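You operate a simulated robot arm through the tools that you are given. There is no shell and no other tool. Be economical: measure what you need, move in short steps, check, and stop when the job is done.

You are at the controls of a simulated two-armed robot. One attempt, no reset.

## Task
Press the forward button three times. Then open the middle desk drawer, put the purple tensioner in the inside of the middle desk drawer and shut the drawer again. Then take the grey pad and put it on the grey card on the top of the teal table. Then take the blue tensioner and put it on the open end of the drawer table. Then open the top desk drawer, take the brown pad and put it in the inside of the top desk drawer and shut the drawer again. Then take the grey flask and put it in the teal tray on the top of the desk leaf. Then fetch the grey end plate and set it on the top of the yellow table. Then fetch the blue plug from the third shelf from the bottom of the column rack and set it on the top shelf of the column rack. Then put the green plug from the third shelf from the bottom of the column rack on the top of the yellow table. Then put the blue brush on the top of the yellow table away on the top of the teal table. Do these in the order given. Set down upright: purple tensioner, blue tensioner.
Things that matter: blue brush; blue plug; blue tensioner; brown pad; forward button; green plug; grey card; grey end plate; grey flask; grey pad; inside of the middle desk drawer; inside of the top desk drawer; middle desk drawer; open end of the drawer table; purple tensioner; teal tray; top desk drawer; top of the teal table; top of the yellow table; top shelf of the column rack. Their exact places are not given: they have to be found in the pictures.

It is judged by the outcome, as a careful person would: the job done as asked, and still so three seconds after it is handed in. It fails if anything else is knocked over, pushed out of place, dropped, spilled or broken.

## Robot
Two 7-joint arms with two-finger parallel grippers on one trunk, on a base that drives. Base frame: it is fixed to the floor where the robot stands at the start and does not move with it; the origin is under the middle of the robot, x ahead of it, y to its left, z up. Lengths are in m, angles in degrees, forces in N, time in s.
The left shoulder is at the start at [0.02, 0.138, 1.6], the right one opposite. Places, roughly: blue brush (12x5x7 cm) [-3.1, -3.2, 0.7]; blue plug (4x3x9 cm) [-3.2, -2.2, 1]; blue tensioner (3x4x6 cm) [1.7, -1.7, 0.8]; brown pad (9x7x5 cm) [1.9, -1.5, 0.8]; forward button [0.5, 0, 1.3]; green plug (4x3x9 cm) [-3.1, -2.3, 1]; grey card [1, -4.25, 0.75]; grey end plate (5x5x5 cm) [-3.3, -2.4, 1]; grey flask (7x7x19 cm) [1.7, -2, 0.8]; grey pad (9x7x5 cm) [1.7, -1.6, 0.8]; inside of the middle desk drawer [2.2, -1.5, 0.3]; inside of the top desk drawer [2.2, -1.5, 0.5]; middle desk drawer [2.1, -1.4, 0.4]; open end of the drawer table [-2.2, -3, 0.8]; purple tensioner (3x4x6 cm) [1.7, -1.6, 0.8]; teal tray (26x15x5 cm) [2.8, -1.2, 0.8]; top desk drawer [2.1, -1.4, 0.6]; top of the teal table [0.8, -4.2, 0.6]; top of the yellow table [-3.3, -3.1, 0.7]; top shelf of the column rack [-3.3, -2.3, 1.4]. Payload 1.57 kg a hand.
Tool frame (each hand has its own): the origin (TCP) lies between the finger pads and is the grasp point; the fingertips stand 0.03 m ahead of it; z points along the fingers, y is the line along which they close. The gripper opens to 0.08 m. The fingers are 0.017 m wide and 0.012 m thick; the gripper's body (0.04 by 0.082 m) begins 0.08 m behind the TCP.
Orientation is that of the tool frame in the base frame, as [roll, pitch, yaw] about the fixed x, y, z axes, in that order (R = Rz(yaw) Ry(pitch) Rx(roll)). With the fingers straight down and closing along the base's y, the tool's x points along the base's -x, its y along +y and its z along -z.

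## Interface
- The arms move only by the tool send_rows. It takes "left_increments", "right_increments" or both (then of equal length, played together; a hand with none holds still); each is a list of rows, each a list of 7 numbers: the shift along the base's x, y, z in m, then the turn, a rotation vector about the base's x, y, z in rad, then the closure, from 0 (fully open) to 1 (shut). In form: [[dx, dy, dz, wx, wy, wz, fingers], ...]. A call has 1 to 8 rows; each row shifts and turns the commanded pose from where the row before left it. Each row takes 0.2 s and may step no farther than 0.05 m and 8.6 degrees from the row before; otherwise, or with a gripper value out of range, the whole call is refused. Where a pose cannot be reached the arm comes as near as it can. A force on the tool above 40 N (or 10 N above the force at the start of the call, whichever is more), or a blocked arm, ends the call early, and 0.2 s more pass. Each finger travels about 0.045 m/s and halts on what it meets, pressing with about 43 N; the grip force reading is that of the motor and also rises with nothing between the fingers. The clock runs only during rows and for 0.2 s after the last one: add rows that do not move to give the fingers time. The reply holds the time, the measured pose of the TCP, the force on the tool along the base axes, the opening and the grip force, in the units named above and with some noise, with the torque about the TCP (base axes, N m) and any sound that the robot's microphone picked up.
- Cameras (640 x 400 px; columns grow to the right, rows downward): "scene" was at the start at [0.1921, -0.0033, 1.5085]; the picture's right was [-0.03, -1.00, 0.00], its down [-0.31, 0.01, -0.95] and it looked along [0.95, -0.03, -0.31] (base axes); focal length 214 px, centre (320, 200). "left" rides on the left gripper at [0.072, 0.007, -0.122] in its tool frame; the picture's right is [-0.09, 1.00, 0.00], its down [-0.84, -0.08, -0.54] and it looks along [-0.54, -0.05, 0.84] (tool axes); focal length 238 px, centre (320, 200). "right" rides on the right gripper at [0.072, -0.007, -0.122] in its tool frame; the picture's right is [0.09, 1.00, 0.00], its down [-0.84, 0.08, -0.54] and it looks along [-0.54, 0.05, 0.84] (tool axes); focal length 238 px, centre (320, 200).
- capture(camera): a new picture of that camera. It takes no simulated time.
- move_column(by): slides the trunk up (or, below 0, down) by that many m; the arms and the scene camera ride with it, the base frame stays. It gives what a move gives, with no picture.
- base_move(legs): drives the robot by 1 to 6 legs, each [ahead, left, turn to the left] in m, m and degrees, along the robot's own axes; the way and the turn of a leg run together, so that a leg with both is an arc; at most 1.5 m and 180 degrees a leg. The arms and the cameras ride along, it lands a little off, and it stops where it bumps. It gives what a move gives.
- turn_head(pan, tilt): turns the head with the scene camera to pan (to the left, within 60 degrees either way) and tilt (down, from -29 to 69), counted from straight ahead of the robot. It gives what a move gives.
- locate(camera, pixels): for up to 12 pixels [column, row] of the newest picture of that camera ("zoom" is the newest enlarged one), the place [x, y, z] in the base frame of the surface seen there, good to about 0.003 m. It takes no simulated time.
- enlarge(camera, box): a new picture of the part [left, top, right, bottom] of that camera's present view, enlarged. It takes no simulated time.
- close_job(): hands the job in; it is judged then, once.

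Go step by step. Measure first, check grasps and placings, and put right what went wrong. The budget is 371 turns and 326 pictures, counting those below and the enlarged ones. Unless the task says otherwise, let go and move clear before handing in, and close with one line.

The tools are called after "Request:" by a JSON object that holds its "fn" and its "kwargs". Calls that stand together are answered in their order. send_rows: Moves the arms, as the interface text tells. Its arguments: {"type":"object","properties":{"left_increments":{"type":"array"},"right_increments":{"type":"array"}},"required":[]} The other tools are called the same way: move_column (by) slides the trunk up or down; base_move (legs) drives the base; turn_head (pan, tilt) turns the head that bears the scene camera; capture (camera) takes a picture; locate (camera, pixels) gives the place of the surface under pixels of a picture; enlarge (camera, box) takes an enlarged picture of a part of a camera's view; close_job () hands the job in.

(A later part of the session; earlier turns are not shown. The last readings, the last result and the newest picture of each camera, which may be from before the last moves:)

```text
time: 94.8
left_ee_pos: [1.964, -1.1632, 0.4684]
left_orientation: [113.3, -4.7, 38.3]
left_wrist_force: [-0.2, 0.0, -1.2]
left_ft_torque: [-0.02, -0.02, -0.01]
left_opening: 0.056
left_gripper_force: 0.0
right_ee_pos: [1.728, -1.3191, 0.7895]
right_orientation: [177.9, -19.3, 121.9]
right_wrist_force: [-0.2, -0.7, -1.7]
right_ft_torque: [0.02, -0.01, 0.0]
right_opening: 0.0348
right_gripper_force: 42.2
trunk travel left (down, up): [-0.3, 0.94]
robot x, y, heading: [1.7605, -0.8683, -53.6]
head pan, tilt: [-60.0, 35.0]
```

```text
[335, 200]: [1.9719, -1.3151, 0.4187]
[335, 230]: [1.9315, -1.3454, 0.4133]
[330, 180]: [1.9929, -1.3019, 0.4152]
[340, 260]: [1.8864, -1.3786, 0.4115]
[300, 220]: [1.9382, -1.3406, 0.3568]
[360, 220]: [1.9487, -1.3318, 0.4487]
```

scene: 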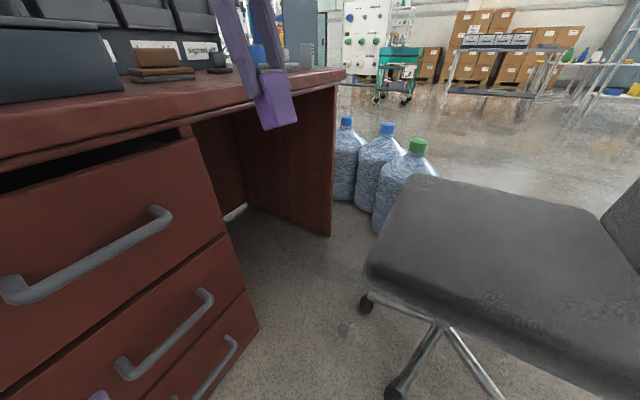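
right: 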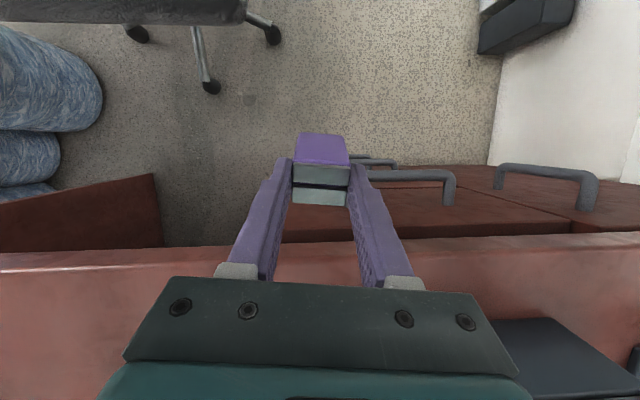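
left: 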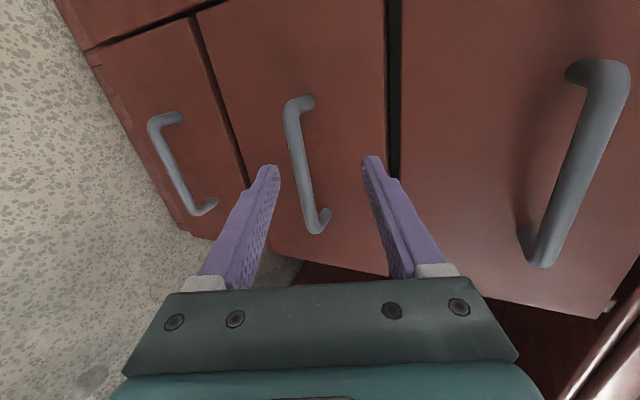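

Request:
{"fn": "locate", "kwargs": {"camera": "left", "pixels": [[293, 120], [297, 140], [301, 160], [305, 180], [310, 200], [314, 215], [320, 225]]}}

```text
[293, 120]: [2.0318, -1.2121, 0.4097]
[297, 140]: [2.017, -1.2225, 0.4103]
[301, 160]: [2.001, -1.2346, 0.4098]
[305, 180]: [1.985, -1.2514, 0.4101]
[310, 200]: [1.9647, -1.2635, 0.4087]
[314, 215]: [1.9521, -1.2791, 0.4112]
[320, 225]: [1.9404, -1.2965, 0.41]
```

The bar lies at z≈0.41. Approach along the tool axis, stopping with the bar between the fingertips.

Request:
{"fn": "send_rows", "kwargs": {"left_increments": [[0, 0, -0.023, 0, 0, 0, 0.3], [0.0149, -0.0201, -0.011, 0, 0, 0, 0.3], [0.0149, -0.0201, -0.011, 0, 0, 0, 0.3], [0.0149, -0.0201, -0.011, 0, 0, 0, 0.3]]}}

Request:
{"fn": "capture", "kwargs": {"camera": "left"}}

```text
time: 95.8
left_ee_pos: [2.0069, -1.1819, 0.4675]
left_orientation: [113.4, -4.4, 38.3]
left_wrist_force: [0.8, 0.2, 0.9]
left_ft_torque: [0.03, -0.02, 0.05]
left_opening: 0.0563
left_gripper_force: 0.1
left hand out of reach, approached as far as the arm can: row 1, 2, 3, 4
right_ee_pos: [1.729, -1.3202, 0.7907]
right_orientation: [177.9, -19.3, 121.8]
right_wrist_force: [-0.5, -0.8, -0.2]
right_ft_torque: [0.03, -0.04, 0.02]
right_opening: 0.035
right_gripper_force: 41.7
trunk travel left (down, up): [-0.3, 0.94]
robot x, y, heading: [1.7594, -0.8721, -53.4]
head pan, tilt: [-60.0, 35.0]
```

```text
269 pictures are left
```

left: 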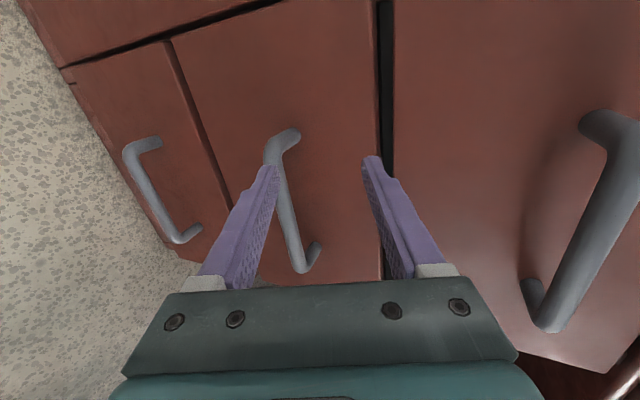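

The left arm is at its reach limit. Pull the hand back 7 cm, drive forward 7 cm, then try lowering again.

Request:
{"fn": "send_rows", "kwargs": {"left_increments": [[-0.025, 0.03, 0, 0, 0, 0, 0.3], [-0.025, 0.02, 0, 0, 0, 0, 0.3], [-0.015, 0.01, 0, 0, 0, 0, 0.3]]}}

Request:
{"fn": "base_move", "kwargs": {"legs": [[0.08, 0, 0]]}}

Request:
{"fn": "send_rows", "kwargs": {"left_increments": [[0, 0, -0.015, 0, 0, 0, 0.3], [0, 0, -0.015, 0, 0, 0, 0.3]]}}

Request:
{"fn": "capture", "kwargs": {"camera": "left"}}

```text
time: 96.5
left_ee_pos: [1.9425, -1.1199, 0.4662]
left_orientation: [113.3, -4.7, 38.3]
left_wrist_force: [-0.6, -0.4, 0.0]
left_ft_torque: [0.0, -0.01, -0.02]
left_opening: 0.0561
left_gripper_force: 0.1
right_ee_pos: [1.7281, -1.3189, 0.7903]
right_orientation: [177.8, -19.4, 121.9]
right_wrist_force: [0.4, 0.5, -1.4]
right_ft_torque: [0.04, -0.01, 0.01]
right_opening: 0.035
right_gripper_force: 41.1
trunk travel left (down, up): [-0.3, 0.94]
robot x, y, heading: [1.7609, -0.8712, -53.4]
head pan, tilt: [-60.0, 35.0]
```

```text
time: 97.6
left_ee_pos: [1.9907, -1.1841, 0.4656]
left_orientation: [113.4, -4.7, 38.4]
left_wrist_force: [0.1, -1.7, -0.5]
left_ft_torque: [0.01, 0.03, -0.02]
left_opening: 0.056
left_gripper_force: 0.0
right_ee_pos: [1.7755, -1.3822, 0.7905]
right_orientation: [178.0, -19.3, 122.0]
right_wrist_force: [0.3, -1.0, -0.9]
right_ft_torque: [0.03, -0.02, 0.0]
right_opening: 0.0349
right_gripper_force: 42.0
trunk travel left (down, up): [-0.3, 0.94]
robot x, y, heading: [1.8059, -0.9309, -53.4]
head pan, tilt: [-60.0, 35.0]
```

```text
time: 98.4
left_ee_pos: [2.0317, -1.1497, 0.4227]
left_orientation: [113.3, -10.4, 39.2]
left_wrist_force: [-0.3, 0.5, -0.6]
left_ft_torque: [0.01, 0.02, 0.02]
left_opening: 0.056
left_gripper_force: 0.1
left hand out of reach, approached as far as the arm can: row 2
right_ee_pos: [1.7769, -1.3845, 0.7901]
right_orientation: [178.0, -19.3, 121.8]
right_wrist_force: [0.3, -0.4, -1.1]
right_ft_torque: [-0.02, -0.04, 0.02]
right_opening: 0.035
right_gripper_force: 42.1
trunk travel left (down, up): [-0.3, 0.94]
robot x, y, heading: [1.8065, -0.9382, -53.3]
head pan, tilt: [-60.0, 35.0]
stopped in row 2 (left hand): the arm was blocked; the commanded pose is now the measured one
```

```text
268 pictures are left
```

left: 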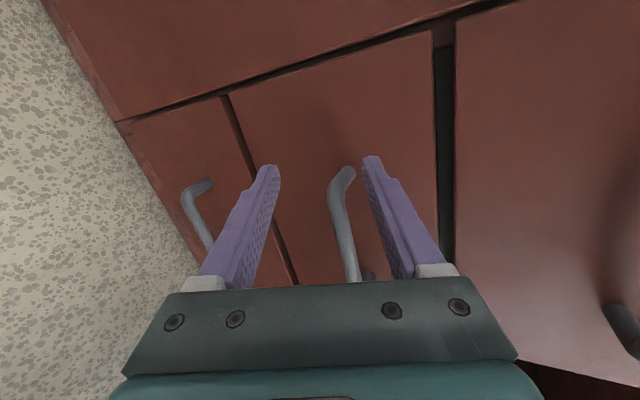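

The left arm is at its joint limits crossing this far. Better plan: set the tensioner back on the desk's front, take it with the left hand, and open the drawer with the right hand. First withdraw the left hand.

Request:
{"fn": "send_rows", "kwargs": {"left_increments": [[0.01, 0.04, 0.01, 0, 0, 0, 0], [0.033, 0.024, 0.01, 0, 0, 0.03, 0], [0.033, 0.024, 0.01, 0, 0, 0.03, 0], [0.033, 0.024, 0.01, 0, 0, 0.0, 0], [0.033, 0.024, 0.01, 0, 0, 0, 0], [0.033, 0.024, 0.01, 0, 0, 0, 0]]}}

```text
time: 99.8
left_ee_pos: [2.2035, -1.0134, 0.3937]
left_orientation: [113.3, -10.0, 42.6]
left_wrist_force: [-0.2, 0.0, -0.3]
left_ft_torque: [0.02, 0.0, 0.0]
left_opening: 0.0799
left_gripper_force: 0.1
left hand out of reach, approached as far as the arm can: row 1, 2, 3, 4, 5, 6
right_ee_pos: [1.7779, -1.3822, 0.7901]
right_orientation: [177.9, -19.2, 121.9]
right_wrist_force: [-0.1, -0.2, -1.6]
right_ft_torque: [-0.03, 0.05, 0.01]
right_opening: 0.0351
right_gripper_force: 42.1
trunk travel left (down, up): [-0.3, 0.94]
robot x, y, heading: [1.8066, -0.9344, -53.4]
head pan, tilt: [-60.0, 35.0]
```

Request:
{"fn": "send_rows", "kwargs": {"left_increments": [[-0.006, 0.008, 0.03, 0.1126, 0.0832, 0, 0], [-0.006, 0.008, 0.03, 0.1126, 0.0832, 0, 0], [-0.006, 0.008, 0.03, 0.1126, 0.0832, 0, 0], [-0.006, 0.008, 0.03, 0.1126, 0.0832, 0, 0], [0, 0, 0.03, 0.1126, 0.0832, 0, 0], [0, 0, 0.03, 0.1126, 0.0832, 0, 0], [0, 0, 0.03, 0.1126, 0.0832, 0, 0]]}}

Request:
{"fn": "capture", "kwargs": {"camera": "left"}}

```text
time: 101.4
left_ee_pos: [2.2585, -1.0287, 0.3688]
left_orientation: [170.6, -10.5, 31.5]
left_wrist_force: [-0.3, -0.1, -0.2]
left_ft_torque: [-0.02, 0.02, -0.02]
left_opening: 0.0801
left_gripper_force: 0.1
left hand out of reach, approached as far as the arm can: row 1, 2, 3, 4, 5, 6, 7
right_ee_pos: [1.7769, -1.3837, 0.7901]
right_orientation: [177.9, -19.4, 122.0]
right_wrist_force: [0.5, -0.7, -1.2]
right_ft_torque: [-0.01, 0.02, 0.0]
right_opening: 0.035
right_gripper_force: 42.2
trunk travel left (down, up): [-0.3, 0.94]
robot x, y, heading: [1.8065, -0.9341, -53.4]
head pan, tilt: [-60.0, 35.0]
```

```text
267 pictures are left
```

left: 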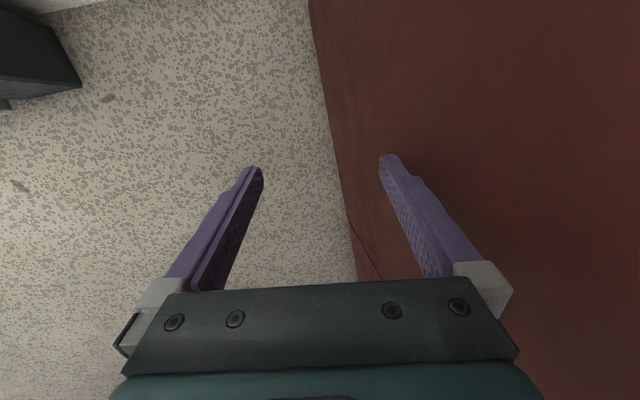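

The left hand lags its command (reach/posture limit) and is close to the door. Move it back toward the robot.

Request:
{"fn": "send_rows", "kwargs": {"left_increments": [[-0.022, 0.03, 0, 0, 0, 0, 0], [-0.022, 0.03, 0, 0, 0, 0, 0], [-0.022, 0.03, 0, 0, 0, 0, 0]]}}

```text
time: 102.2
left_ee_pos: [2.2181, -0.9549, 0.3175]
left_orientation: [170.6, -10.5, 31.4]
left_wrist_force: [-0.9, 1.5, -0.3]
left_ft_torque: [-0.03, 0.0, -0.02]
left_opening: 0.0799
left_gripper_force: 0.2
left hand out of reach, approached as far as the arm can: row 1, 2, 3
right_ee_pos: [1.7757, -1.3822, 0.7904]
right_orientation: [177.9, -19.4, 121.8]
right_wrist_force: [-0.5, 0.1, -1.6]
right_ft_torque: [-0.06, -0.02, 0.01]
right_opening: 0.035
right_gripper_force: 42.6
trunk travel left (down, up): [-0.3, 0.94]
robot x, y, heading: [1.8063, -0.9369, -53.3]
head pan, tilt: [-60.0, 35.0]
```

Request:
{"fn": "send_rows", "kwargs": {"left_increments": [[-0.01, -0.04, 0.01, 0, 0, 0, 0], [-0.01, -0.04, 0.01, 0, 0, 0, 0]]}}

```text
time: 102.8
left_ee_pos: [2.1961, -1.0326, 0.3363]
left_orientation: [170.5, -10.5, 31.5]
left_wrist_force: [-0.4, 0.1, -0.3]
left_ft_torque: [0.01, 0.03, 0.0]
left_opening: 0.0801
left_gripper_force: 0.0
left hand out of reach, approached as far as the arm can: row 2
right_ee_pos: [1.7762, -1.3835, 0.7912]
right_orientation: [178.0, -19.4, 121.9]
right_wrist_force: [0.5, -0.2, -0.9]
right_ft_torque: [0.05, -0.01, 0.0]
right_opening: 0.0352
right_gripper_force: 42.6
trunk travel left (down, up): [-0.3, 0.94]
robot x, y, heading: [1.803, -0.934, -53.3]
head pan, tilt: [-60.0, 35.0]
```

Request:
{"fn": "send_rows", "kwargs": {"left_increments": [[-0.006, 0.008, 0.04, 0, 0, 0, 0], [-0.006, 0.008, 0.04, 0, 0, 0, 0], [-0.006, 0.008, 0.04, 0, 0, 0, 0]]}}

```text
time: 103.6
left_ee_pos: [2.1807, -1.0122, 0.4577]
left_orientation: [170.4, -10.8, 31.7]
left_wrist_force: [-1.5, -0.5, 1.5]
left_ft_torque: [0.07, -0.08, 0.05]
left_opening: 0.0799
left_gripper_force: 0.0
left hand out of reach, approached as far as the arm can: row 1
right_ee_pos: [1.7738, -1.3848, 0.7916]
right_orientation: [178.1, -19.3, 121.8]
right_wrist_force: [0.1, -1.0, -0.6]
right_ft_torque: [0.0, -0.02, -0.03]
right_opening: 0.0349
right_gripper_force: 42.3
trunk travel left (down, up): [-0.3, 0.94]
robot x, y, heading: [1.8063, -0.9328, -53.4]
head pan, tilt: [-60.0, 35.0]
```

It responds now. Unwind the yaw while rising.

Request:
{"fn": "send_rows", "kwargs": {"left_increments": [[0, 0, 0.03, 0, 0, 0.1428, 0], [0, 0, 0.03, 0, 0, 0.1428, 0], [0, 0, 0.03, 0, 0, 0.1428, 0], [0, 0, 0.03, 0, 0, 0.1428, 0], [0, 0, 0.03, 0, 0, 0.1428, 0], [0, 0, 0.03, 0, 0, 0.1428, 0], [0, 0, 0.03, 0, 0, 0.1428, 0], [0, 0, 0.0, 0, 0, 0.1428, 0]]}}

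Request:
{"fn": "send_rows", "kwargs": {"left_increments": [[0, 0, 0, 0, 0, 0.1428, 0], [0, 0, 0, 0, 0, 0.1428, 0], [0, 0, 0, 0, 0, 0.1428, 0]]}}

```text
time: 105.4
left_ee_pos: [2.2522, -1.0031, 0.6152]
left_orientation: [170.6, -10.4, 96.9]
left_wrist_force: [0.3, -1.2, 1.0]
left_ft_torque: [0.05, 0.0, -0.03]
left_opening: 0.08
left_gripper_force: 0.1
left hand out of reach, approached as far as the arm can: row 6, 7, 8
right_ee_pos: [1.776, -1.3833, 0.7909]
right_orientation: [177.9, -19.3, 121.9]
right_wrist_force: [-0.4, -0.6, -0.9]
right_ft_torque: [0.01, 0.02, 0.05]
right_opening: 0.0348
right_gripper_force: 41.9
trunk travel left (down, up): [-0.3, 0.94]
robot x, y, heading: [1.8065, -0.9349, -53.3]
head pan, tilt: [-60.0, 35.0]
```

```text
time: 106.2
left_ee_pos: [2.2802, -1.009, 0.5874]
left_orientation: [170.6, -10.5, 121.4]
left_wrist_force: [0.8, -0.3, 0.7]
left_ft_torque: [-0.02, -0.03, 0.01]
left_opening: 0.0801
left_gripper_force: 0.1
left hand out of reach, approached as far as the arm can: row 1, 2, 3
right_ee_pos: [1.7759, -1.3824, 0.7906]
right_orientation: [177.9, -19.3, 122.0]
right_wrist_force: [1.3, -0.1, -0.8]
right_ft_torque: [-0.03, 0.03, -0.01]
right_opening: 0.0348
right_gripper_force: 41.6
trunk travel left (down, up): [-0.3, 0.94]
robot x, y, heading: [1.8045, -0.934, -53.3]
head pan, tilt: [-60.0, 35.0]
```

Request:
{"fn": "send_rows", "kwargs": {"left_increments": [[-0.024, 0.02, 0.01, 0, 0, 0, 0], [-0.024, 0.02, 0.01, -0.12, 0.022, 0, 0], [-0.024, 0.02, 0.02, -0.12, 0.022, 0, 0], [-0.01, 0.01, 0.04, 0, 0, 0, 0], [0, 0, 0.04, 0, 0, 0, 0]]}}

```text
time: 107.4
left_ee_pos: [2.2675, -0.9186, 0.6127]
left_orientation: [179.8, 0.0, 120.5]
left_wrist_force: [0.1, 0.0, 0.0]
left_ft_torque: [-0.01, 0.03, 0.0]
left_opening: 0.0799
left_gripper_force: 0.0
left hand out of reach, approached as far as the arm can: row 1, 2, 3, 4, 5
right_ee_pos: [1.7775, -1.3823, 0.7904]
right_orientation: [177.9, -19.2, 121.8]
right_wrist_force: [-0.2, 0.1, -1.2]
right_ft_torque: [-0.02, 0.01, 0.02]
right_opening: 0.035
right_gripper_force: 42.1
trunk travel left (down, up): [-0.3, 0.94]
robot x, y, heading: [1.8027, -0.932, -53.7]
head pan, tilt: [-60.0, 35.0]
```

Request:
{"fn": "send_rows", "kwargs": {"left_increments": [[-0.032, -0.024, 0, 0, 0, 0, 0], [-0.032, -0.024, 0, 0, 0, 0.05, 0], [-0.032, -0.024, 0.02, 0, 0, 0.05, 0], [0, 0, 0.04, 0, 0, 0, 0], [0, 0, 0.04, 0, 0, 0, 0]]}}

```text
time: 108.6
left_ee_pos: [2.2462, -0.975, 0.5772]
left_orientation: [179.8, 0.2, 126.3]
left_wrist_force: [0.2, -0.1, -0.4]
left_ft_torque: [-0.01, -0.03, -0.01]
left_opening: 0.0801
left_gripper_force: 0.0
left hand out of reach, approached as far as the arm can: row 1, 2, 3, 4, 5
right_ee_pos: [1.7774, -1.3827, 0.7903]
right_orientation: [177.9, -19.3, 121.9]
right_wrist_force: [0.3, -0.2, -0.9]
right_ft_torque: [-0.02, 0.01, 0.01]
right_opening: 0.0349
right_gripper_force: 42.4
trunk travel left (down, up): [-0.3, 0.94]
robot x, y, heading: [1.8054, -0.935, -53.4]
head pan, tilt: [-60.0, 35.0]
```

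The wrist seems wound the wrong way at this yaw. Rotate back some and test rising there.

Request:
{"fn": "send_rows", "kwargs": {"left_increments": [[0, 0, 0, 0, 0, -0.1428, 0], [0, 0, 0, 0, 0, -0.1428, 0], [0, 0, 0, 0, 0, -0.1428, 0], [0, 0, 0, 0, 0, -0.1428, 0], [0, 0, 0, 0, 0, -0.1428, 0], [0, 0, 0, 0, 0, -0.1428, 0], [0, 0, 0, 0, 0, -0.1428, 0], [0, 0, 0, 0, 0, -0.1428, 0]]}}

Request:
{"fn": "send_rows", "kwargs": {"left_increments": [[-0.02, -0.015, 0.02, 0, 0, 0, 0], [-0.02, -0.015, 0.03, 0, 0, 0, 0], [-0.02, -0.015, 0.03, 0, 0, 0, 0], [0, 0, 0.03, 0, 0, 0, 0]]}}

```text
time: 110.4
left_ee_pos: [2.2432, -0.9739, 0.5743]
left_orientation: [179.7, 0.0, 60.7]
left_wrist_force: [0.3, 0.4, 0.5]
left_ft_torque: [0.02, 0.03, 0.03]
left_opening: 0.0798
left_gripper_force: 0.0
right_ee_pos: [1.7763, -1.3826, 0.7905]
right_orientation: [177.9, -19.3, 121.9]
right_wrist_force: [0.0, -0.2, -1.9]
right_ft_torque: [-0.01, 0.0, 0.03]
right_opening: 0.0348
right_gripper_force: 41.6
trunk travel left (down, up): [-0.3, 0.94]
robot x, y, heading: [1.805, -0.934, -53.5]
head pan, tilt: [-60.0, 35.0]
```

```text
time: 111.4
left_ee_pos: [2.184, -1.022, 0.6884]
left_orientation: [179.8, 0.0, 60.9]
left_wrist_force: [-0.2, -0.2, -0.3]
left_ft_torque: [-0.01, 0.02, 0.01]
left_opening: 0.0799
left_gripper_force: 0.1
right_ee_pos: [1.7772, -1.3822, 0.7899]
right_orientation: [177.9, -19.3, 121.9]
right_wrist_force: [1.0, -0.2, -1.7]
right_ft_torque: [-0.02, -0.01, 0.01]
right_opening: 0.0348
right_gripper_force: 42.9
trunk travel left (down, up): [-0.3, 0.94]
robot x, y, heading: [1.8076, -0.9313, -53.2]
head pan, tilt: [-60.0, 35.0]
```

Reachable here. Go to the earlier good spot (ahead 0.3, left 0.16, z 0.75) and then unwind yaw.

Request:
{"fn": "send_rows", "kwargs": {"left_increments": [[-0.024, -0.018, 0.02, 0, 0, 0, 0], [-0.024, -0.018, 0.02, 0, 0, 0, 0], [-0.024, -0.018, 0.03, 0, 0, 0, 0], [0, 0, 0, 0, 0, 0.1428, 0], [0, 0, 0, 0, 0, 0.1428, 0], [0, 0, 0, 0, 0, 0.1428, 0], [0, 0, 0, 0, 0, 0.1428, 0], [0, 0, 0, 0, 0, 0.1428, 0]]}}

```text
time: 112.8
left_ee_pos: [2.2128, -1.0936, 0.7164]
left_orientation: [-179.1, -0.7, 83.6]
left_wrist_force: [-29.9, 21.8, 8.4]
left_ft_torque: [-1.06, -1.62, 0.41]
left_opening: 0.0519
left_gripper_force: 0.0
left hand out of reach, approached as far as the arm can: row 2, 3, 4, 5, 6, 7
right_ee_pos: [1.7703, -1.3779, 0.7886]
right_orientation: [178.1, -19.7, 122.0]
right_wrist_force: [-0.1, 0.1, -1.0]
right_ft_torque: [0.02, 0.02, 0.0]
right_opening: 0.035
right_gripper_force: 42.3
trunk travel left (down, up): [-0.3, 0.94]
robot x, y, heading: [1.8044, -0.9331, -53.0]
head pan, tilt: [-60.0, 35.0]
stopped in row 7 (left hand): the force on the tool passed its limit at 47 N (the readings are from after the stop); the commanded pose is now the measured one
```

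The hand slid into the desk edge (47 N). Back off immediately.

Request:
{"fn": "send_rows", "kwargs": {"left_increments": [[-0.015, 0.02, 0, 0, 0, 0, 0], [-0.02, 0.027, 0, 0, 0, -0.1, 0], [-0.02, 0.027, 0, 0, 0, -0.14, 0]]}}

Request:
{"fn": "turn_head", "kwargs": {"pan": 15, "tilt": 25}}

Request:
{"fn": "capture", "kwargs": {"camera": "scene"}}

Request:
{"fn": "capture", "kwargs": {"camera": "left"}}

```text
time: 113.6
left_ee_pos: [2.1862, -1.0302, 0.7099]
left_orientation: [-179.9, -0.1, 69.9]
left_wrist_force: [-0.6, 0.0, 0.1]
left_ft_torque: [-0.01, -0.01, 0.01]
left_opening: 0.0801
left_gripper_force: 0.1
left hand out of reach, approached as far as the arm can: row 1
right_ee_pos: [1.7757, -1.3824, 0.7899]
right_orientation: [177.9, -19.3, 121.9]
right_wrist_force: [0.1, 0.1, -1.8]
right_ft_torque: [-0.01, 0.02, -0.02]
right_opening: 0.0352
right_gripper_force: 41.8
trunk travel left (down, up): [-0.3, 0.94]
robot x, y, heading: [1.807, -0.9386, -53.5]
head pan, tilt: [-60.0, 35.0]
```

```text
time: 115.1
left_ee_pos: [2.1883, -1.0315, 0.7097]
left_orientation: [-179.9, -0.1, 70.1]
left_wrist_force: [0.1, -0.1, -0.5]
left_ft_torque: [0.0, -0.01, 0.01]
left_opening: 0.08
left_gripper_force: 0.0
right_ee_pos: [1.7761, -1.3817, 0.7912]
right_orientation: [177.9, -19.3, 121.9]
right_wrist_force: [1.2, 0.0, -0.5]
right_ft_torque: [0.02, 0.02, -0.01]
right_opening: 0.0351
right_gripper_force: 42.5
trunk travel left (down, up): [-0.3, 0.94]
robot x, y, heading: [1.8057, -0.9317, -53.6]
head pan, tilt: [15.0, 25.0]
```

```text
266 pictures are left
```

scene: 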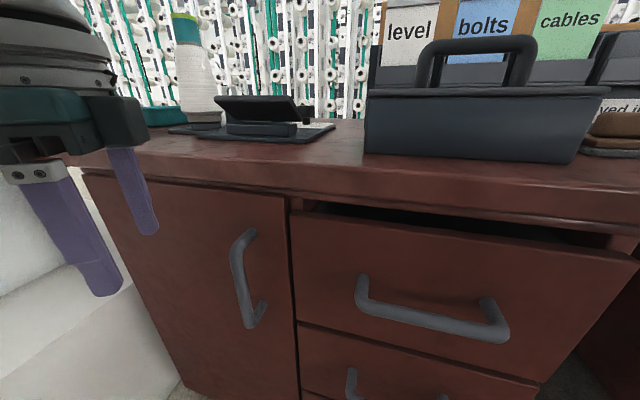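

```text
265 pictures are left
```

left: 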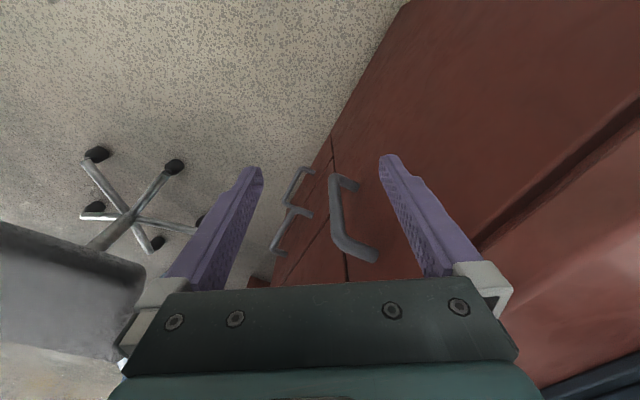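

Nothing was disturbed. Back the base away and raise the trunk to give space for restoring the left arm.

Request:
{"fn": "base_move", "kwargs": {"legs": [[-0.22, 0.1, 0]]}}

Request:
{"fn": "move_column", "kwargs": {"by": 0.3}}

Request:
{"fn": "send_rows", "kwargs": {"left_increments": [[-0.02, -0.015, 0.03, 0, 0, 0.14, 0], [-0.02, -0.015, 0.03, 0, 0, 0.14, 0], [0, 0, 0.02, 0, 0, 0.14, 0], [0, 0, 0, 0, 0, 0.14, 0], [0, 0, 0, 0, 0, 0.14, 0], [0, 0, 0, 0, 0, 0.14, 0], [0, 0, 0, 0, 0, 0.14, 0]]}}

```text
time: 116.9
left_ee_pos: [2.1353, -0.7968, 0.7087]
left_orientation: [-179.8, 0.0, 70.0]
left_wrist_force: [-1.7, 1.0, 0.7]
left_ft_torque: [-0.05, 0.01, 0.0]
left_opening: 0.0801
left_gripper_force: 0.2
right_ee_pos: [1.7232, -1.1469, 0.7909]
right_orientation: [177.9, -19.3, 121.8]
right_wrist_force: [0.4, 1.1, -0.4]
right_ft_torque: [-0.02, 0.02, -0.02]
right_opening: 0.0349
right_gripper_force: 42.4
trunk travel left (down, up): [-0.3, 0.94]
robot x, y, heading: [1.756, -0.6967, -53.4]
head pan, tilt: [15.0, 25.0]
```

```text
time: 119.9
left_ee_pos: [2.1349, -0.796, 1.0103]
left_orientation: [-179.9, -0.1, 70.0]
left_wrist_force: [0.3, 0.0, 0.3]
left_ft_torque: [-0.03, 0.0, -0.02]
left_opening: 0.0803
left_gripper_force: 0.0
right_ee_pos: [1.7227, -1.1462, 1.0908]
right_orientation: [178.0, -19.3, 121.8]
right_wrist_force: [-0.5, -0.1, -1.4]
right_ft_torque: [0.04, 0.01, -0.01]
right_opening: 0.0351
right_gripper_force: 41.8
trunk travel left (down, up): [-0.6, 0.64]
robot x, y, heading: [1.7511, -0.6989, -53.6]
head pan, tilt: [15.0, 25.0]
```

```text
time: 121.5
left_ee_pos: [2.2753, -0.8702, 1.0475]
left_orientation: [-179.7, -0.1, 126.2]
left_wrist_force: [0.3, -0.2, 0.2]
left_ft_torque: [-0.03, 0.02, 0.01]
left_opening: 0.0799
left_gripper_force: 0.1
left hand out of reach, approached as far as the arm can: row 1, 2, 3, 4, 5, 6, 7
right_ee_pos: [1.7234, -1.147, 1.0909]
right_orientation: [177.9, -19.3, 121.8]
right_wrist_force: [0.5, -1.0, -1.2]
right_ft_torque: [0.0, 0.01, 0.01]
right_opening: 0.0353
right_gripper_force: 42.1
trunk travel left (down, up): [-0.6, 0.64]
robot x, y, heading: [1.7511, -0.6956, -53.6]
head pan, tilt: [15.0, 25.0]
```

Yaw is restored at 126°. Try bringing it inward to the nominal spot.

Request:
{"fn": "send_rows", "kwargs": {"left_increments": [[-0.04, -0.004, 0, 0, 0, 0, 0], [-0.04, -0.004, 0, 0, 0, 0, 0], [-0.04, -0.004, 0, 0, 0, 0, 0]]}}

Request:
{"fn": "capture", "kwargs": {"camera": "scene"}}

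```text
time: 122.3
left_ee_pos: [2.2639, -0.8852, 1.0445]
left_orientation: [-179.8, -0.2, 126.0]
left_wrist_force: [0.8, 0.2, 0.4]
left_ft_torque: [-0.02, 0.01, 0.0]
left_opening: 0.0801
left_gripper_force: 0.0
left hand out of reach, approached as far as the arm can: row 1, 2, 3
right_ee_pos: [1.723, -1.1485, 1.0894]
right_orientation: [177.9, -19.2, 121.8]
right_wrist_force: [0.4, 0.3, -0.5]
right_ft_torque: [-0.02, 0.02, 0.0]
right_opening: 0.0349
right_gripper_force: 43.1
trunk travel left (down, up): [-0.6, 0.64]
robot x, y, heading: [1.7553, -0.6992, -53.6]
head pan, tilt: [15.0, 25.0]
```

```text
264 pictures are left
```

scene: 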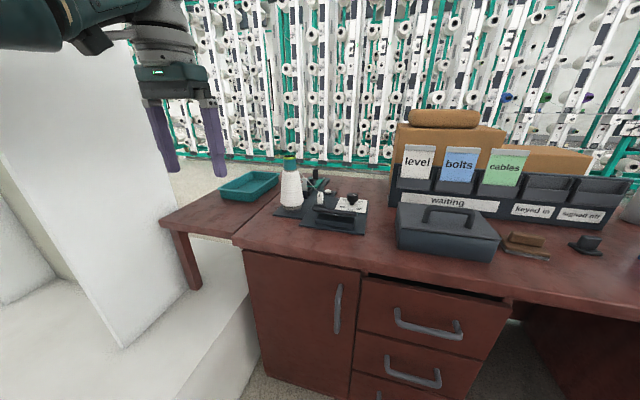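

The left wrist is limited near this yaw, so I'll park the left arm at yaw ≈65° where it moves freely, and do the drawer work with the right arm by hooking. First park left and check the desk front strip.

Request:
{"fn": "send_rows", "kwargs": {"left_increments": [[0, 0, 0, 0, 0, -0.14, 0], [0, 0, 0, 0, 0, -0.14, 0], [0, 0, 0, 0, 0, -0.14, 0], [0, 0, 0, 0, 0, -0.14, 0], [0, 0, 0, 0, 0, -0.14, 0], [0, 0, 0, 0, 0, -0.14, 0], [0, 0, 0, 0, 0, -0.14, 0], [0, 0, 0, 0, 0, -0.14, 0]]}}

Request:
{"fn": "send_rows", "kwargs": {"left_increments": [[-0.04, 0.01, 0, 0, 0, 0, 0], [-0.04, 0.01, 0, 0, 0, 0, 0], [-0.04, 0.01, 0, 0, 0, 0, 0], [-0.03, 0.02, -0.02, 0, 0, 0, 0]]}}

Request:
{"fn": "turn_head", "kwargs": {"pan": -10, "tilt": 35}}

Request:
{"fn": "capture", "kwargs": {"camera": "scene"}}

Request:
{"fn": "locate", "kwargs": {"camera": "scene", "pixels": [[320, 245], [400, 250], [330, 230], [300, 250], [450, 240], [380, 240]]}}

```text
time: 124.1
left_ee_pos: [2.2668, -0.8882, 1.0462]
left_orientation: [-179.8, -0.1, 61.8]
left_wrist_force: [-0.2, -0.9, -0.3]
left_ft_torque: [-0.04, 0.01, -0.01]
left_opening: 0.08
left_gripper_force: 0.0
right_ee_pos: [1.7222, -1.1479, 1.0904]
right_orientation: [177.9, -19.3, 121.9]
right_wrist_force: [-0.8, 0.0, -1.0]
right_ft_torque: [-0.02, 0.0, 0.01]
right_opening: 0.0348
right_gripper_force: 41.9
trunk travel left (down, up): [-0.6, 0.64]
robot x, y, heading: [1.7526, -0.6974, -53.6]
head pan, tilt: [15.0, 25.0]
```

```text
time: 125.1
left_ee_pos: [2.1181, -0.8354, 1.0282]
left_orientation: [-179.8, -0.1, 61.9]
left_wrist_force: [0.8, -0.5, 0.4]
left_ft_torque: [0.0, 0.02, -0.02]
left_opening: 0.08
left_gripper_force: 0.1
right_ee_pos: [1.7228, -1.1479, 1.0901]
right_orientation: [177.9, -19.3, 121.8]
right_wrist_force: [-0.2, 0.2, -0.8]
right_ft_torque: [-0.02, 0.0, -0.01]
right_opening: 0.035
right_gripper_force: 42.1
trunk travel left (down, up): [-0.6, 0.64]
robot x, y, heading: [1.7513, -0.6975, -53.5]
head pan, tilt: [15.0, 25.0]
```

```text
time: 126.0
left_ee_pos: [2.1191, -0.8355, 1.0278]
left_orientation: [-179.8, -0.1, 61.9]
left_wrist_force: [-0.5, -0.5, -0.4]
left_ft_torque: [0.01, 0.01, -0.02]
left_opening: 0.0801
left_gripper_force: 0.1
right_ee_pos: [1.7232, -1.1469, 1.0899]
right_orientation: [177.8, -19.3, 121.7]
right_wrist_force: [-0.5, 0.4, -1.2]
right_ft_torque: [0.01, 0.03, 0.03]
right_opening: 0.0351
right_gripper_force: 42.4
trunk travel left (down, up): [-0.6, 0.64]
robot x, y, heading: [1.7537, -0.7002, -53.4]
head pan, tilt: [-10.0, 35.0]
```

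```text
263 pictures are left
```

scene: 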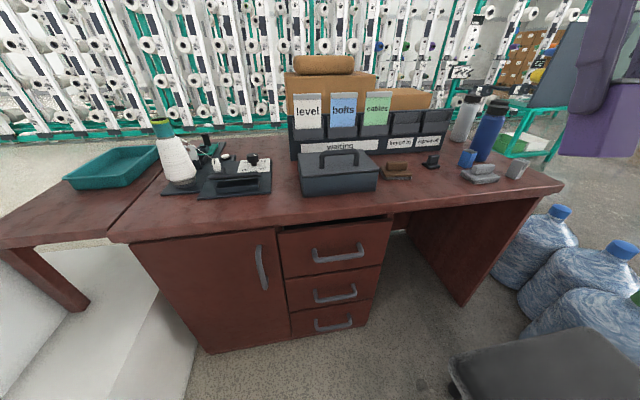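

```text
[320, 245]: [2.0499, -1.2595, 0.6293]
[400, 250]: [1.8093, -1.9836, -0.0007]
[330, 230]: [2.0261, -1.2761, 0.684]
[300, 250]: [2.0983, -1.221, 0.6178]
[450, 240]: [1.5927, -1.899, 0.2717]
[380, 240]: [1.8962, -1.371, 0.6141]
```

Request:
{"fn": "locate", "kwargs": {"camera": "scene", "pixels": [[303, 194], [340, 193], [376, 188], [303, 207], [340, 205], [385, 202], [395, 190], [280, 205], [240, 205], [272, 195], [400, 177], [215, 197]]}}

```text
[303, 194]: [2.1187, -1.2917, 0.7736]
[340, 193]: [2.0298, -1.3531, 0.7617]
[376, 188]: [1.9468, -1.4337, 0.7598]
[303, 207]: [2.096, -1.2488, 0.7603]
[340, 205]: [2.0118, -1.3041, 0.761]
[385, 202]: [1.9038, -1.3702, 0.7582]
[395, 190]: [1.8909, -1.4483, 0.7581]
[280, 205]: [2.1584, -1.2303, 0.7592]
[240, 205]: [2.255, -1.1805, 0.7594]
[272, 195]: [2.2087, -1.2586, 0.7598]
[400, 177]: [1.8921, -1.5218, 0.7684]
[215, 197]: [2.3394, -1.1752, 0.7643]
```

There's a free spot left of the toolbox at about (2.123,-1.251). Drive to the working station (along 0.95, depth -0.38).

Request:
{"fn": "base_move", "kwargs": {"legs": [[0.243, 0.074, 0]]}}

Request:
{"fn": "send_rows", "kwargs": {"right_increments": [[0.03, 0.02, -0.03, -0.1, -0.062, 0, 1], [0.03, 0.02, -0.03, -0.1, -0.062, 0, 1], [0.03, 0.02, -0.03, -0.1, -0.062, 0, 1]]}}

```text
time: 127.8
left_ee_pos: [2.3208, -0.9792, 1.0282]
left_orientation: [-179.8, 0.0, 62.2]
left_wrist_force: [0.6, 0.7, -0.6]
left_ft_torque: [0.02, -0.01, 0.01]
left_opening: 0.0799
left_gripper_force: 0.1
right_ee_pos: [1.9257, -1.2907, 1.0904]
right_orientation: [177.9, -19.4, 121.9]
right_wrist_force: [0.3, -0.4, 0.2]
right_ft_torque: [0.01, 0.01, -0.01]
right_opening: 0.0348
right_gripper_force: 42.1
trunk travel left (down, up): [-0.6, 0.64]
robot x, y, heading: [1.9525, -0.8431, -53.0]
head pan, tilt: [-10.0, 35.0]
```

```text
time: 128.6
left_ee_pos: [2.3199, -0.9785, 1.029]
left_orientation: [-179.8, -0.1, 62.2]
left_wrist_force: [-0.4, -0.2, -0.1]
left_ft_torque: [0.01, 0.0, 0.0]
left_opening: 0.0799
left_gripper_force: 0.2
right_ee_pos: [2.0165, -1.2309, 1.0013]
right_orientation: [178.0, 1.1, 122.0]
right_wrist_force: [0.2, -0.2, -1.2]
right_ft_torque: [-0.05, 0.0, -0.02]
right_opening: 0.035
right_gripper_force: 42.5
trunk travel left (down, up): [-0.6, 0.64]
robot x, y, heading: [1.9546, -0.8421, -53.5]
head pan, tilt: [-10.0, 35.0]
```

Now place the tensioner upright at the free spot.

Request:
{"fn": "send_rows", "kwargs": {"right_increments": [[0.035, -0.007, 0, -0.002, 0.04, 0, 1], [0.036, -0.007, 0, 0, 0, 0, 1], [0.0355, -0.0065, 0, 0, 0, 0, 1], [0, 0, -0.04, 0, 0, 0, 1], [0, 0, -0.04, 0, 0, 0, 1], [0, 0, -0.04, 0, 0, 0, 1], [0, 0, -0.03, 0, 0, 0, 1]]}}

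Request:
{"fn": "capture", "kwargs": {"camera": "right"}}

```text
time: 130.2
left_ee_pos: [2.3196, -0.9793, 1.0276]
left_orientation: [-179.8, -0.1, 62.1]
left_wrist_force: [0.2, -0.4, -0.2]
left_ft_torque: [0.02, 0.02, -0.04]
left_opening: 0.0803
left_gripper_force: 0.0
right_ee_pos: [2.1203, -1.2498, 0.8513]
right_orientation: [180.0, -0.2, 122.0]
right_wrist_force: [0.0, -0.7, -0.6]
right_ft_torque: [0.0, -0.02, -0.02]
right_opening: 0.0349
right_gripper_force: 42.4
trunk travel left (down, up): [-0.6, 0.64]
robot x, y, heading: [1.9519, -0.8452, -53.2]
head pan, tilt: [-10.0, 35.0]
```

```text
262 pictures are left
```

right: 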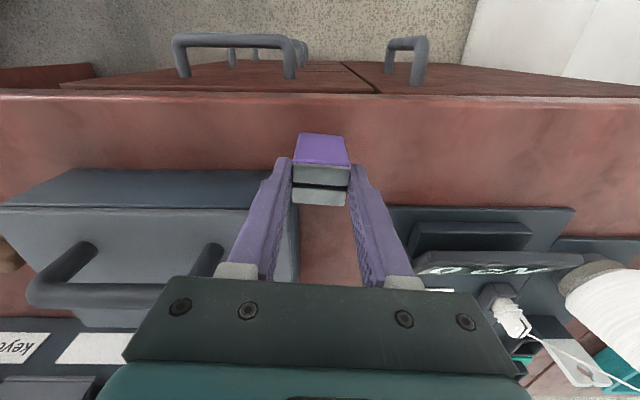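

Lower the last 2.5 cm and release gently.

Request:
{"fn": "send_rows", "kwargs": {"right_increments": [[0, 0, -0.012, 0, 0, 0, 1], [0, 0, -0.01, 0, 0, 0, 1], [0, 0, -0.003, 0, 0, 0, 1]]}}

Request:
{"fn": "send_rows", "kwargs": {"right_increments": [[0, 0, 0, 0, 0, 0, 0.8], [0, 0, 0, 0, 0, 0, 0.4], [0, 0, 0, 0, 0, 0, 0.3], [0, 0, 0, 0, 0, 0, 0.3]]}}

Request:
{"fn": "capture", "kwargs": {"camera": "right"}}

```text
time: 131.0
left_ee_pos: [2.3194, -0.9788, 1.0283]
left_orientation: [-179.8, -0.1, 62.2]
left_wrist_force: [-0.2, 0.1, 0.0]
left_ft_torque: [-0.02, 0.0, 0.0]
left_opening: 0.0801
left_gripper_force: 0.0
right_ee_pos: [2.1221, -1.2517, 0.8249]
right_orientation: [-179.9, -0.2, 122.1]
right_wrist_force: [-1.0, 0.6, 1.7]
right_ft_torque: [0.01, 0.0, 0.02]
right_opening: 0.0351
right_gripper_force: 42.6
trunk travel left (down, up): [-0.6, 0.64]
robot x, y, heading: [1.9502, -0.8434, -53.2]
head pan, tilt: [-10.0, 35.0]
```

```text
time: 132.0
left_ee_pos: [2.32, -0.9789, 1.0277]
left_orientation: [-179.8, -0.1, 62.2]
left_wrist_force: [-0.5, 0.5, 0.2]
left_ft_torque: [-0.02, 0.01, 0.0]
left_opening: 0.0797
left_gripper_force: 0.0
right_ee_pos: [2.122, -1.2506, 0.8264]
right_orientation: [180.0, -0.1, 122.1]
right_wrist_force: [-0.1, -0.1, 0.0]
right_ft_torque: [-0.02, 0.0, -0.01]
right_opening: 0.056
right_gripper_force: 0.0
trunk travel left (down, up): [-0.6, 0.64]
robot x, y, heading: [1.9508, -0.8418, -53.2]
head pan, tilt: [-10.0, 35.0]
```

```text
261 pictures are left
```

right: 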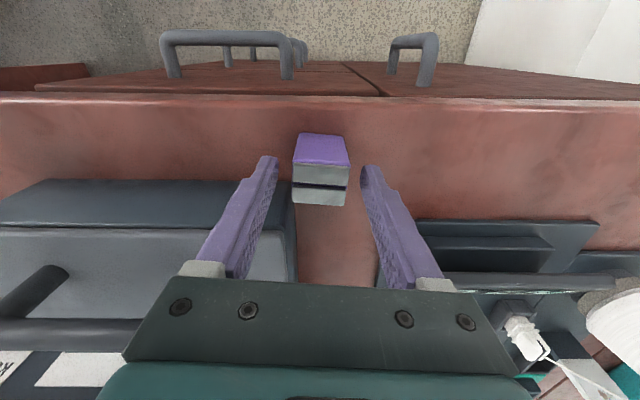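

Tensioner stands. Raise and withdraw the right hand, and pull the left hand back from the desk edge.

Request:
{"fn": "send_rows", "kwargs": {"right_increments": [[0, 0, 0.04, 0, 0, 0, 0.3], [0, 0, 0.04, 0, 0, 0, 0.3], [-0.02, 0.027, 0.01, 0, 0, 0, 1], [-0.024, 0.032, 0, 0, 0, 0, 1], [-0.03, 0.03, 0, 0, 0, 0, 1], [-0.03, 0.01, 0, 0, 0, 0, 1]], "left_increments": [[-0.016, 0.021, 0, 0, 0, 0, 1], [-0.016, 0.021, 0, 0, 0, 0, 1], [-0.016, 0.021, 0, 0, 0, 0, 1], [0, 0, 0, 0, 0, 0, 1], [0, 0, 0, 0, 0, 0, 1], [0, 0, 0, 0, 0, 0, 1]]}}

```text
time: 133.4
left_ee_pos: [2.3007, -0.9154, 1.0154]
left_orientation: [-179.8, 0.0, 62.0]
left_wrist_force: [-0.6, 0.7, -0.5]
left_ft_torque: [-0.01, -0.03, 0.0]
left_opening: 0.0
left_gripper_force: 21.2
left hand out of reach, approached as far as the arm can: row 2, 3
right_ee_pos: [2.0149, -1.1526, 0.9171]
right_orientation: [179.9, -0.2, 122.0]
right_wrist_force: [-0.8, -1.3, 0.8]
right_ft_torque: [0.01, -0.01, 0.0]
right_opening: 0.0001
right_gripper_force: 17.8
trunk travel left (down, up): [-0.6, 0.64]
robot x, y, heading: [1.9559, -0.845, -53.0]
head pan, tilt: [-10.0, 35.0]
```

Lower the trunk 0.35 m.

Request:
{"fn": "move_column", "kwargs": {"by": -0.35}}

Request:
{"fn": "capture", "kwargs": {"camera": "right"}}

```text
time: 136.8
left_ee_pos: [2.3012, -0.9148, 0.6645]
left_orientation: [-179.9, 0.0, 62.1]
left_wrist_force: [-0.4, -0.4, 1.3]
left_ft_torque: [0.0, 0.0, 0.02]
left_opening: 0.0002
left_gripper_force: 21.2
right_ee_pos: [2.0146, -1.1513, 0.5662]
right_orientation: [180.0, -0.1, 122.0]
right_wrist_force: [-0.7, 0.2, 0.2]
right_ft_torque: [0.01, -0.04, 0.0]
right_opening: 0.0
right_gripper_force: 21.4
trunk travel left (down, up): [-0.25, 0.99]
robot x, y, heading: [1.9579, -0.842, -52.9]
head pan, tilt: [-10.0, 35.0]
```

```text
260 pictures are left
```

right: 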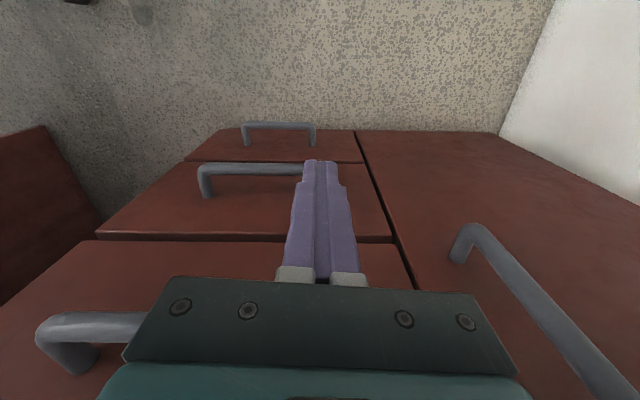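

The handles are clearly seen. Tilt the closed fingers 20° toward the drawer and move in front of the middle handle's centre.

Request:
{"fn": "send_rows", "kwargs": {"right_increments": [[-0.0183, -0.0157, -0.036, -0.0988, -0.0617, 0, 1], [-0.0183, -0.0157, -0.036, -0.0988, -0.0617, 0, 1], [-0.0183, -0.0157, -0.036, -0.0988, -0.0617, 0, 1]]}}

Request:
{"fn": "capture", "kwargs": {"camera": "right"}}

```text
time: 137.6
left_ee_pos: [2.301, -0.9143, 0.6658]
left_orientation: [-179.8, 0.0, 62.2]
left_wrist_force: [0.0, -0.7, 1.3]
left_ft_torque: [-0.02, 0.0, 0.0]
left_opening: 0.0002
left_gripper_force: 21.9
right_ee_pos: [1.9605, -1.1965, 0.4604]
right_orientation: [-179.9, 19.6, 122.1]
right_wrist_force: [-0.5, 0.0, -0.2]
right_ft_torque: [0.01, -0.01, -0.02]
right_opening: 0.0
right_gripper_force: 21.4
trunk travel left (down, up): [-0.25, 0.99]
robot x, y, heading: [1.9556, -0.8436, -53.1]
head pan, tilt: [-10.0, 35.0]
```

```text
259 pictures are left
```

right: 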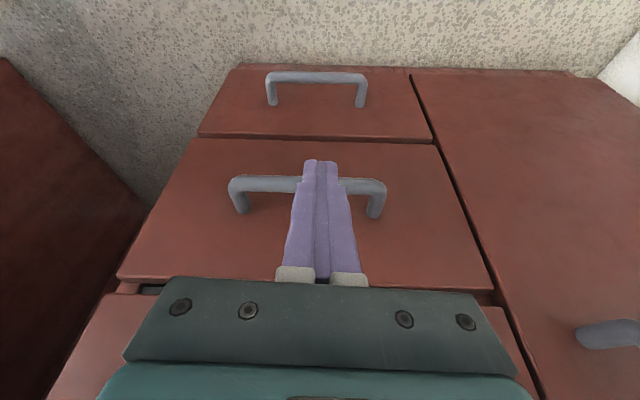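

Request:
{"fn": "locate", "kwargs": {"camera": "right", "pixels": [[250, 180], [270, 179], [270, 187], [355, 181], [355, 189], [270, 230], [360, 230], [240, 210], [375, 212]]}}

```text
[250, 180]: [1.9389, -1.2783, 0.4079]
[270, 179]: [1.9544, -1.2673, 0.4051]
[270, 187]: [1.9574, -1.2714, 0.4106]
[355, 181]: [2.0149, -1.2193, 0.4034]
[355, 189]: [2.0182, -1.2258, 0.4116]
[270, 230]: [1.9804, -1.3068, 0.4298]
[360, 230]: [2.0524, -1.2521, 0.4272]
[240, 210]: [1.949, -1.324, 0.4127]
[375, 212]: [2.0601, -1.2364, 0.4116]
```

Bar centre depth ≈-0.042, front at 0. Move over the bar and down behind it.

Request:
{"fn": "send_rows", "kwargs": {"right_increments": [[0.0229, -0.031, 0.001, 0, 0, 0, 1], [0.0225, -0.0305, 0, 0, 0, 0, 1], [0, 0, -0.012, 0, 0, 0, 1], [0, 0, -0.012, 0, 0, 0, 1], [0, 0, -0.012, 0, 0, 0, 1]]}}

Request:
{"fn": "capture", "kwargs": {"camera": "right"}}

```text
time: 138.8
left_ee_pos: [2.3003, -0.9148, 0.6656]
left_orientation: [-179.8, 0.0, 62.2]
left_wrist_force: [-0.8, -0.5, -0.6]
left_ft_torque: [-0.02, 0.0, -0.04]
left_opening: 0.0001
left_gripper_force: 21.1
right_ee_pos: [2.0056, -1.2604, 0.4228]
right_orientation: [-180.0, 19.8, 122.1]
right_wrist_force: [0.7, 0.0, -0.3]
right_ft_torque: [-0.02, 0.02, -0.03]
right_opening: 0.0
right_gripper_force: 21.0
trunk travel left (down, up): [-0.25, 0.99]
robot x, y, heading: [1.9544, -0.8399, -53.5]
head pan, tilt: [-10.0, 35.0]
```

```text
258 pictures are left
```

right: 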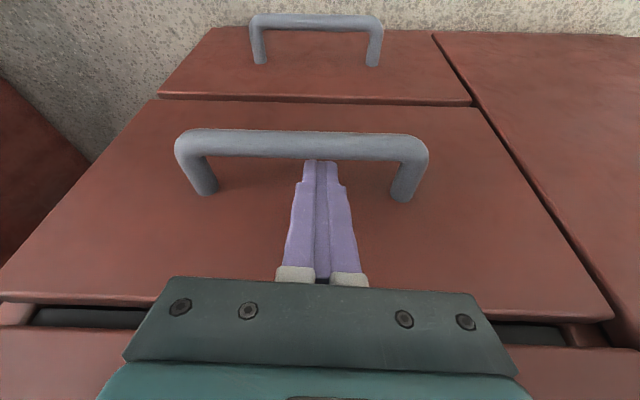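

Fingers are hooked behind the bar without contact. Pull by driving the base back 10 cm.

Request:
{"fn": "base_move", "kwargs": {"legs": [[-0.1, 0, 0]]}}

Request:
{"fn": "capture", "kwargs": {"camera": "right"}}

```text
time: 139.9
left_ee_pos: [2.2406, -0.8358, 0.6652]
left_orientation: [-179.8, 0.0, 62.0]
left_wrist_force: [-0.8, -0.2, 1.0]
left_ft_torque: [0.01, -0.02, 0.0]
left_opening: 0.0002
left_gripper_force: 21.2
right_ee_pos: [1.9458, -1.1816, 0.4232]
right_orientation: [-180.0, 19.9, 121.9]
right_wrist_force: [0.2, -0.1, -0.6]
right_ft_torque: [0.0, 0.02, -0.03]
right_opening: 0.0
right_gripper_force: 21.2
trunk travel left (down, up): [-0.25, 0.99]
robot x, y, heading: [1.8937, -0.7596, -53.3]
head pan, tilt: [-10.0, 35.0]
```

```text
257 pictures are left
```

right: 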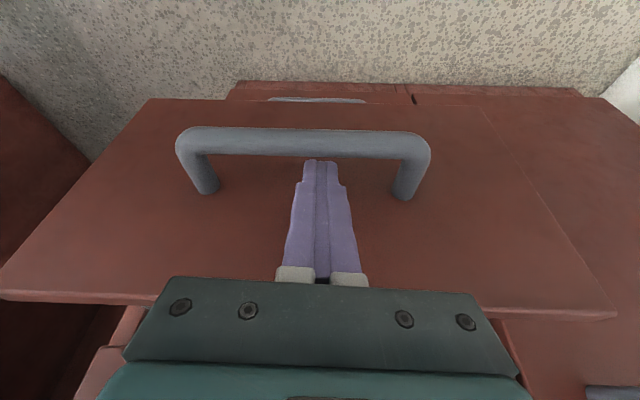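

Drawer is sliding out. Another 9 cm.

Request:
{"fn": "base_move", "kwargs": {"legs": [[-0.09, 0, 0]]}}

Request:
{"fn": "send_rows", "kwargs": {"right_increments": [[0.006, -0.008, 0, 0, 0, 0, 1], [0, 0, 0.03, 0, 0, 0, 1], [0, 0, 0.04, 0, 0, 0, 1]]}}

Request:
{"fn": "turn_head", "kwargs": {"pan": -5, "tilt": 45}}

Request:
{"fn": "capture", "kwargs": {"camera": "scene"}}

Request:
{"fn": "capture", "kwargs": {"camera": "right"}}

```text
time: 141.1
left_ee_pos: [2.1881, -0.7644, 0.6651]
left_orientation: [-179.8, 0.1, 62.0]
left_wrist_force: [-0.1, 0.1, 0.1]
left_ft_torque: [0.01, -0.03, 0.01]
left_opening: 0.0
left_gripper_force: 21.9
right_ee_pos: [1.8933, -1.1113, 0.424]
right_orientation: [179.9, 19.8, 122.1]
right_wrist_force: [0.2, 0.8, -0.7]
right_ft_torque: [0.0, -0.01, 0.04]
right_opening: 0.0
right_gripper_force: 21.6
trunk travel left (down, up): [-0.25, 0.99]
robot x, y, heading: [1.84, -0.6935, -53.0]
head pan, tilt: [-10.0, 35.0]
```

```text
time: 141.8
left_ee_pos: [2.187, -0.7649, 0.6666]
left_orientation: [-179.8, 0.2, 61.9]
left_wrist_force: [-0.4, 0.2, 0.2]
left_ft_torque: [-0.02, 0.01, 0.0]
left_opening: 0.0001
left_gripper_force: 21.5
right_ee_pos: [1.8988, -1.1176, 0.4967]
right_orientation: [-179.8, 19.9, 121.9]
right_wrist_force: [-0.6, 0.4, 0.3]
right_ft_torque: [0.01, 0.04, -0.02]
right_opening: 0.0
right_gripper_force: 21.2
trunk travel left (down, up): [-0.25, 0.99]
robot x, y, heading: [1.8425, -0.6932, -53.1]
head pan, tilt: [-10.0, 35.0]
```

```text
time: 142.6
left_ee_pos: [2.1877, -0.7647, 0.6661]
left_orientation: [-179.8, 0.0, 62.0]
left_wrist_force: [-0.8, 0.1, -1.1]
left_ft_torque: [-0.02, 0.01, 0.0]
left_opening: 0.0
left_gripper_force: 21.7
right_ee_pos: [1.8988, -1.1162, 0.4978]
right_orientation: [180.0, 19.8, 122.0]
right_wrist_force: [-0.7, 0.5, 0.7]
right_ft_torque: [0.01, 0.03, 0.0]
right_opening: 0.0001
right_gripper_force: 21.2
trunk travel left (down, up): [-0.25, 0.99]
robot x, y, heading: [1.8399, -0.6919, -53.1]
head pan, tilt: [-5.0, 45.0]
```

```text
256 pictures are left
```

scene: 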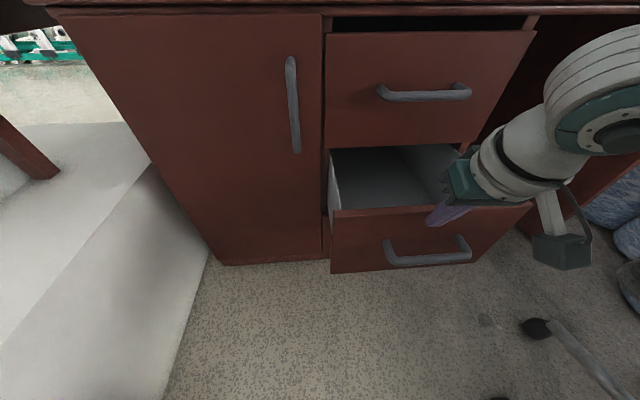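

```text
255 pictures are left
```

right: 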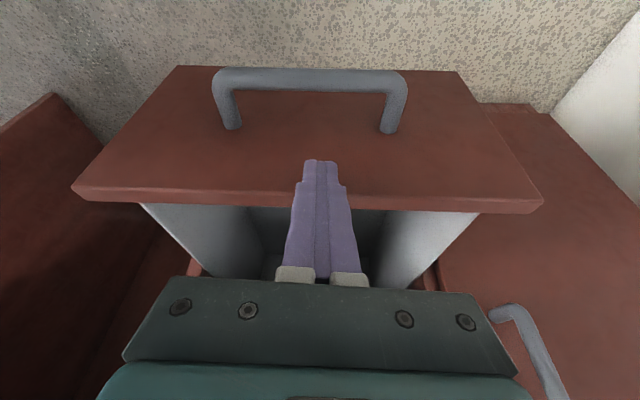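

The drawer is open. Measure the front panel, interior floor and opening.

Request:
{"fn": "locate", "kwargs": {"camera": "scene", "pixels": [[345, 190], [375, 185], [400, 180], [345, 215], [340, 208], [333, 150], [400, 210], [420, 255], [380, 160], [345, 245]]}}

Request:
{"fn": "locate", "kwargs": {"camera": "right", "pixels": [[150, 195], [500, 200], [220, 230], [420, 235], [270, 260], [310, 78]]}}

```text
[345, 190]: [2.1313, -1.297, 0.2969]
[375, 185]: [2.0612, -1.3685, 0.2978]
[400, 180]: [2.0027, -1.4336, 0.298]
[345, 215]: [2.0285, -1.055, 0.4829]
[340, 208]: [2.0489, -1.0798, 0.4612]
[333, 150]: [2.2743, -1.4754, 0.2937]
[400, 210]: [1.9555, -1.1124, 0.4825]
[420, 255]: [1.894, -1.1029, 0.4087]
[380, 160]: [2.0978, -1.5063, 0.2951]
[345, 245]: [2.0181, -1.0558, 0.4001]
```

```text
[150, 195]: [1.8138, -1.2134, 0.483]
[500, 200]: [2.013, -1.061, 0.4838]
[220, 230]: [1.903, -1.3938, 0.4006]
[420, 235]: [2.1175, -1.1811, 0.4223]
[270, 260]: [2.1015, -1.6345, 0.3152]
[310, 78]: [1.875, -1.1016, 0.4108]
```

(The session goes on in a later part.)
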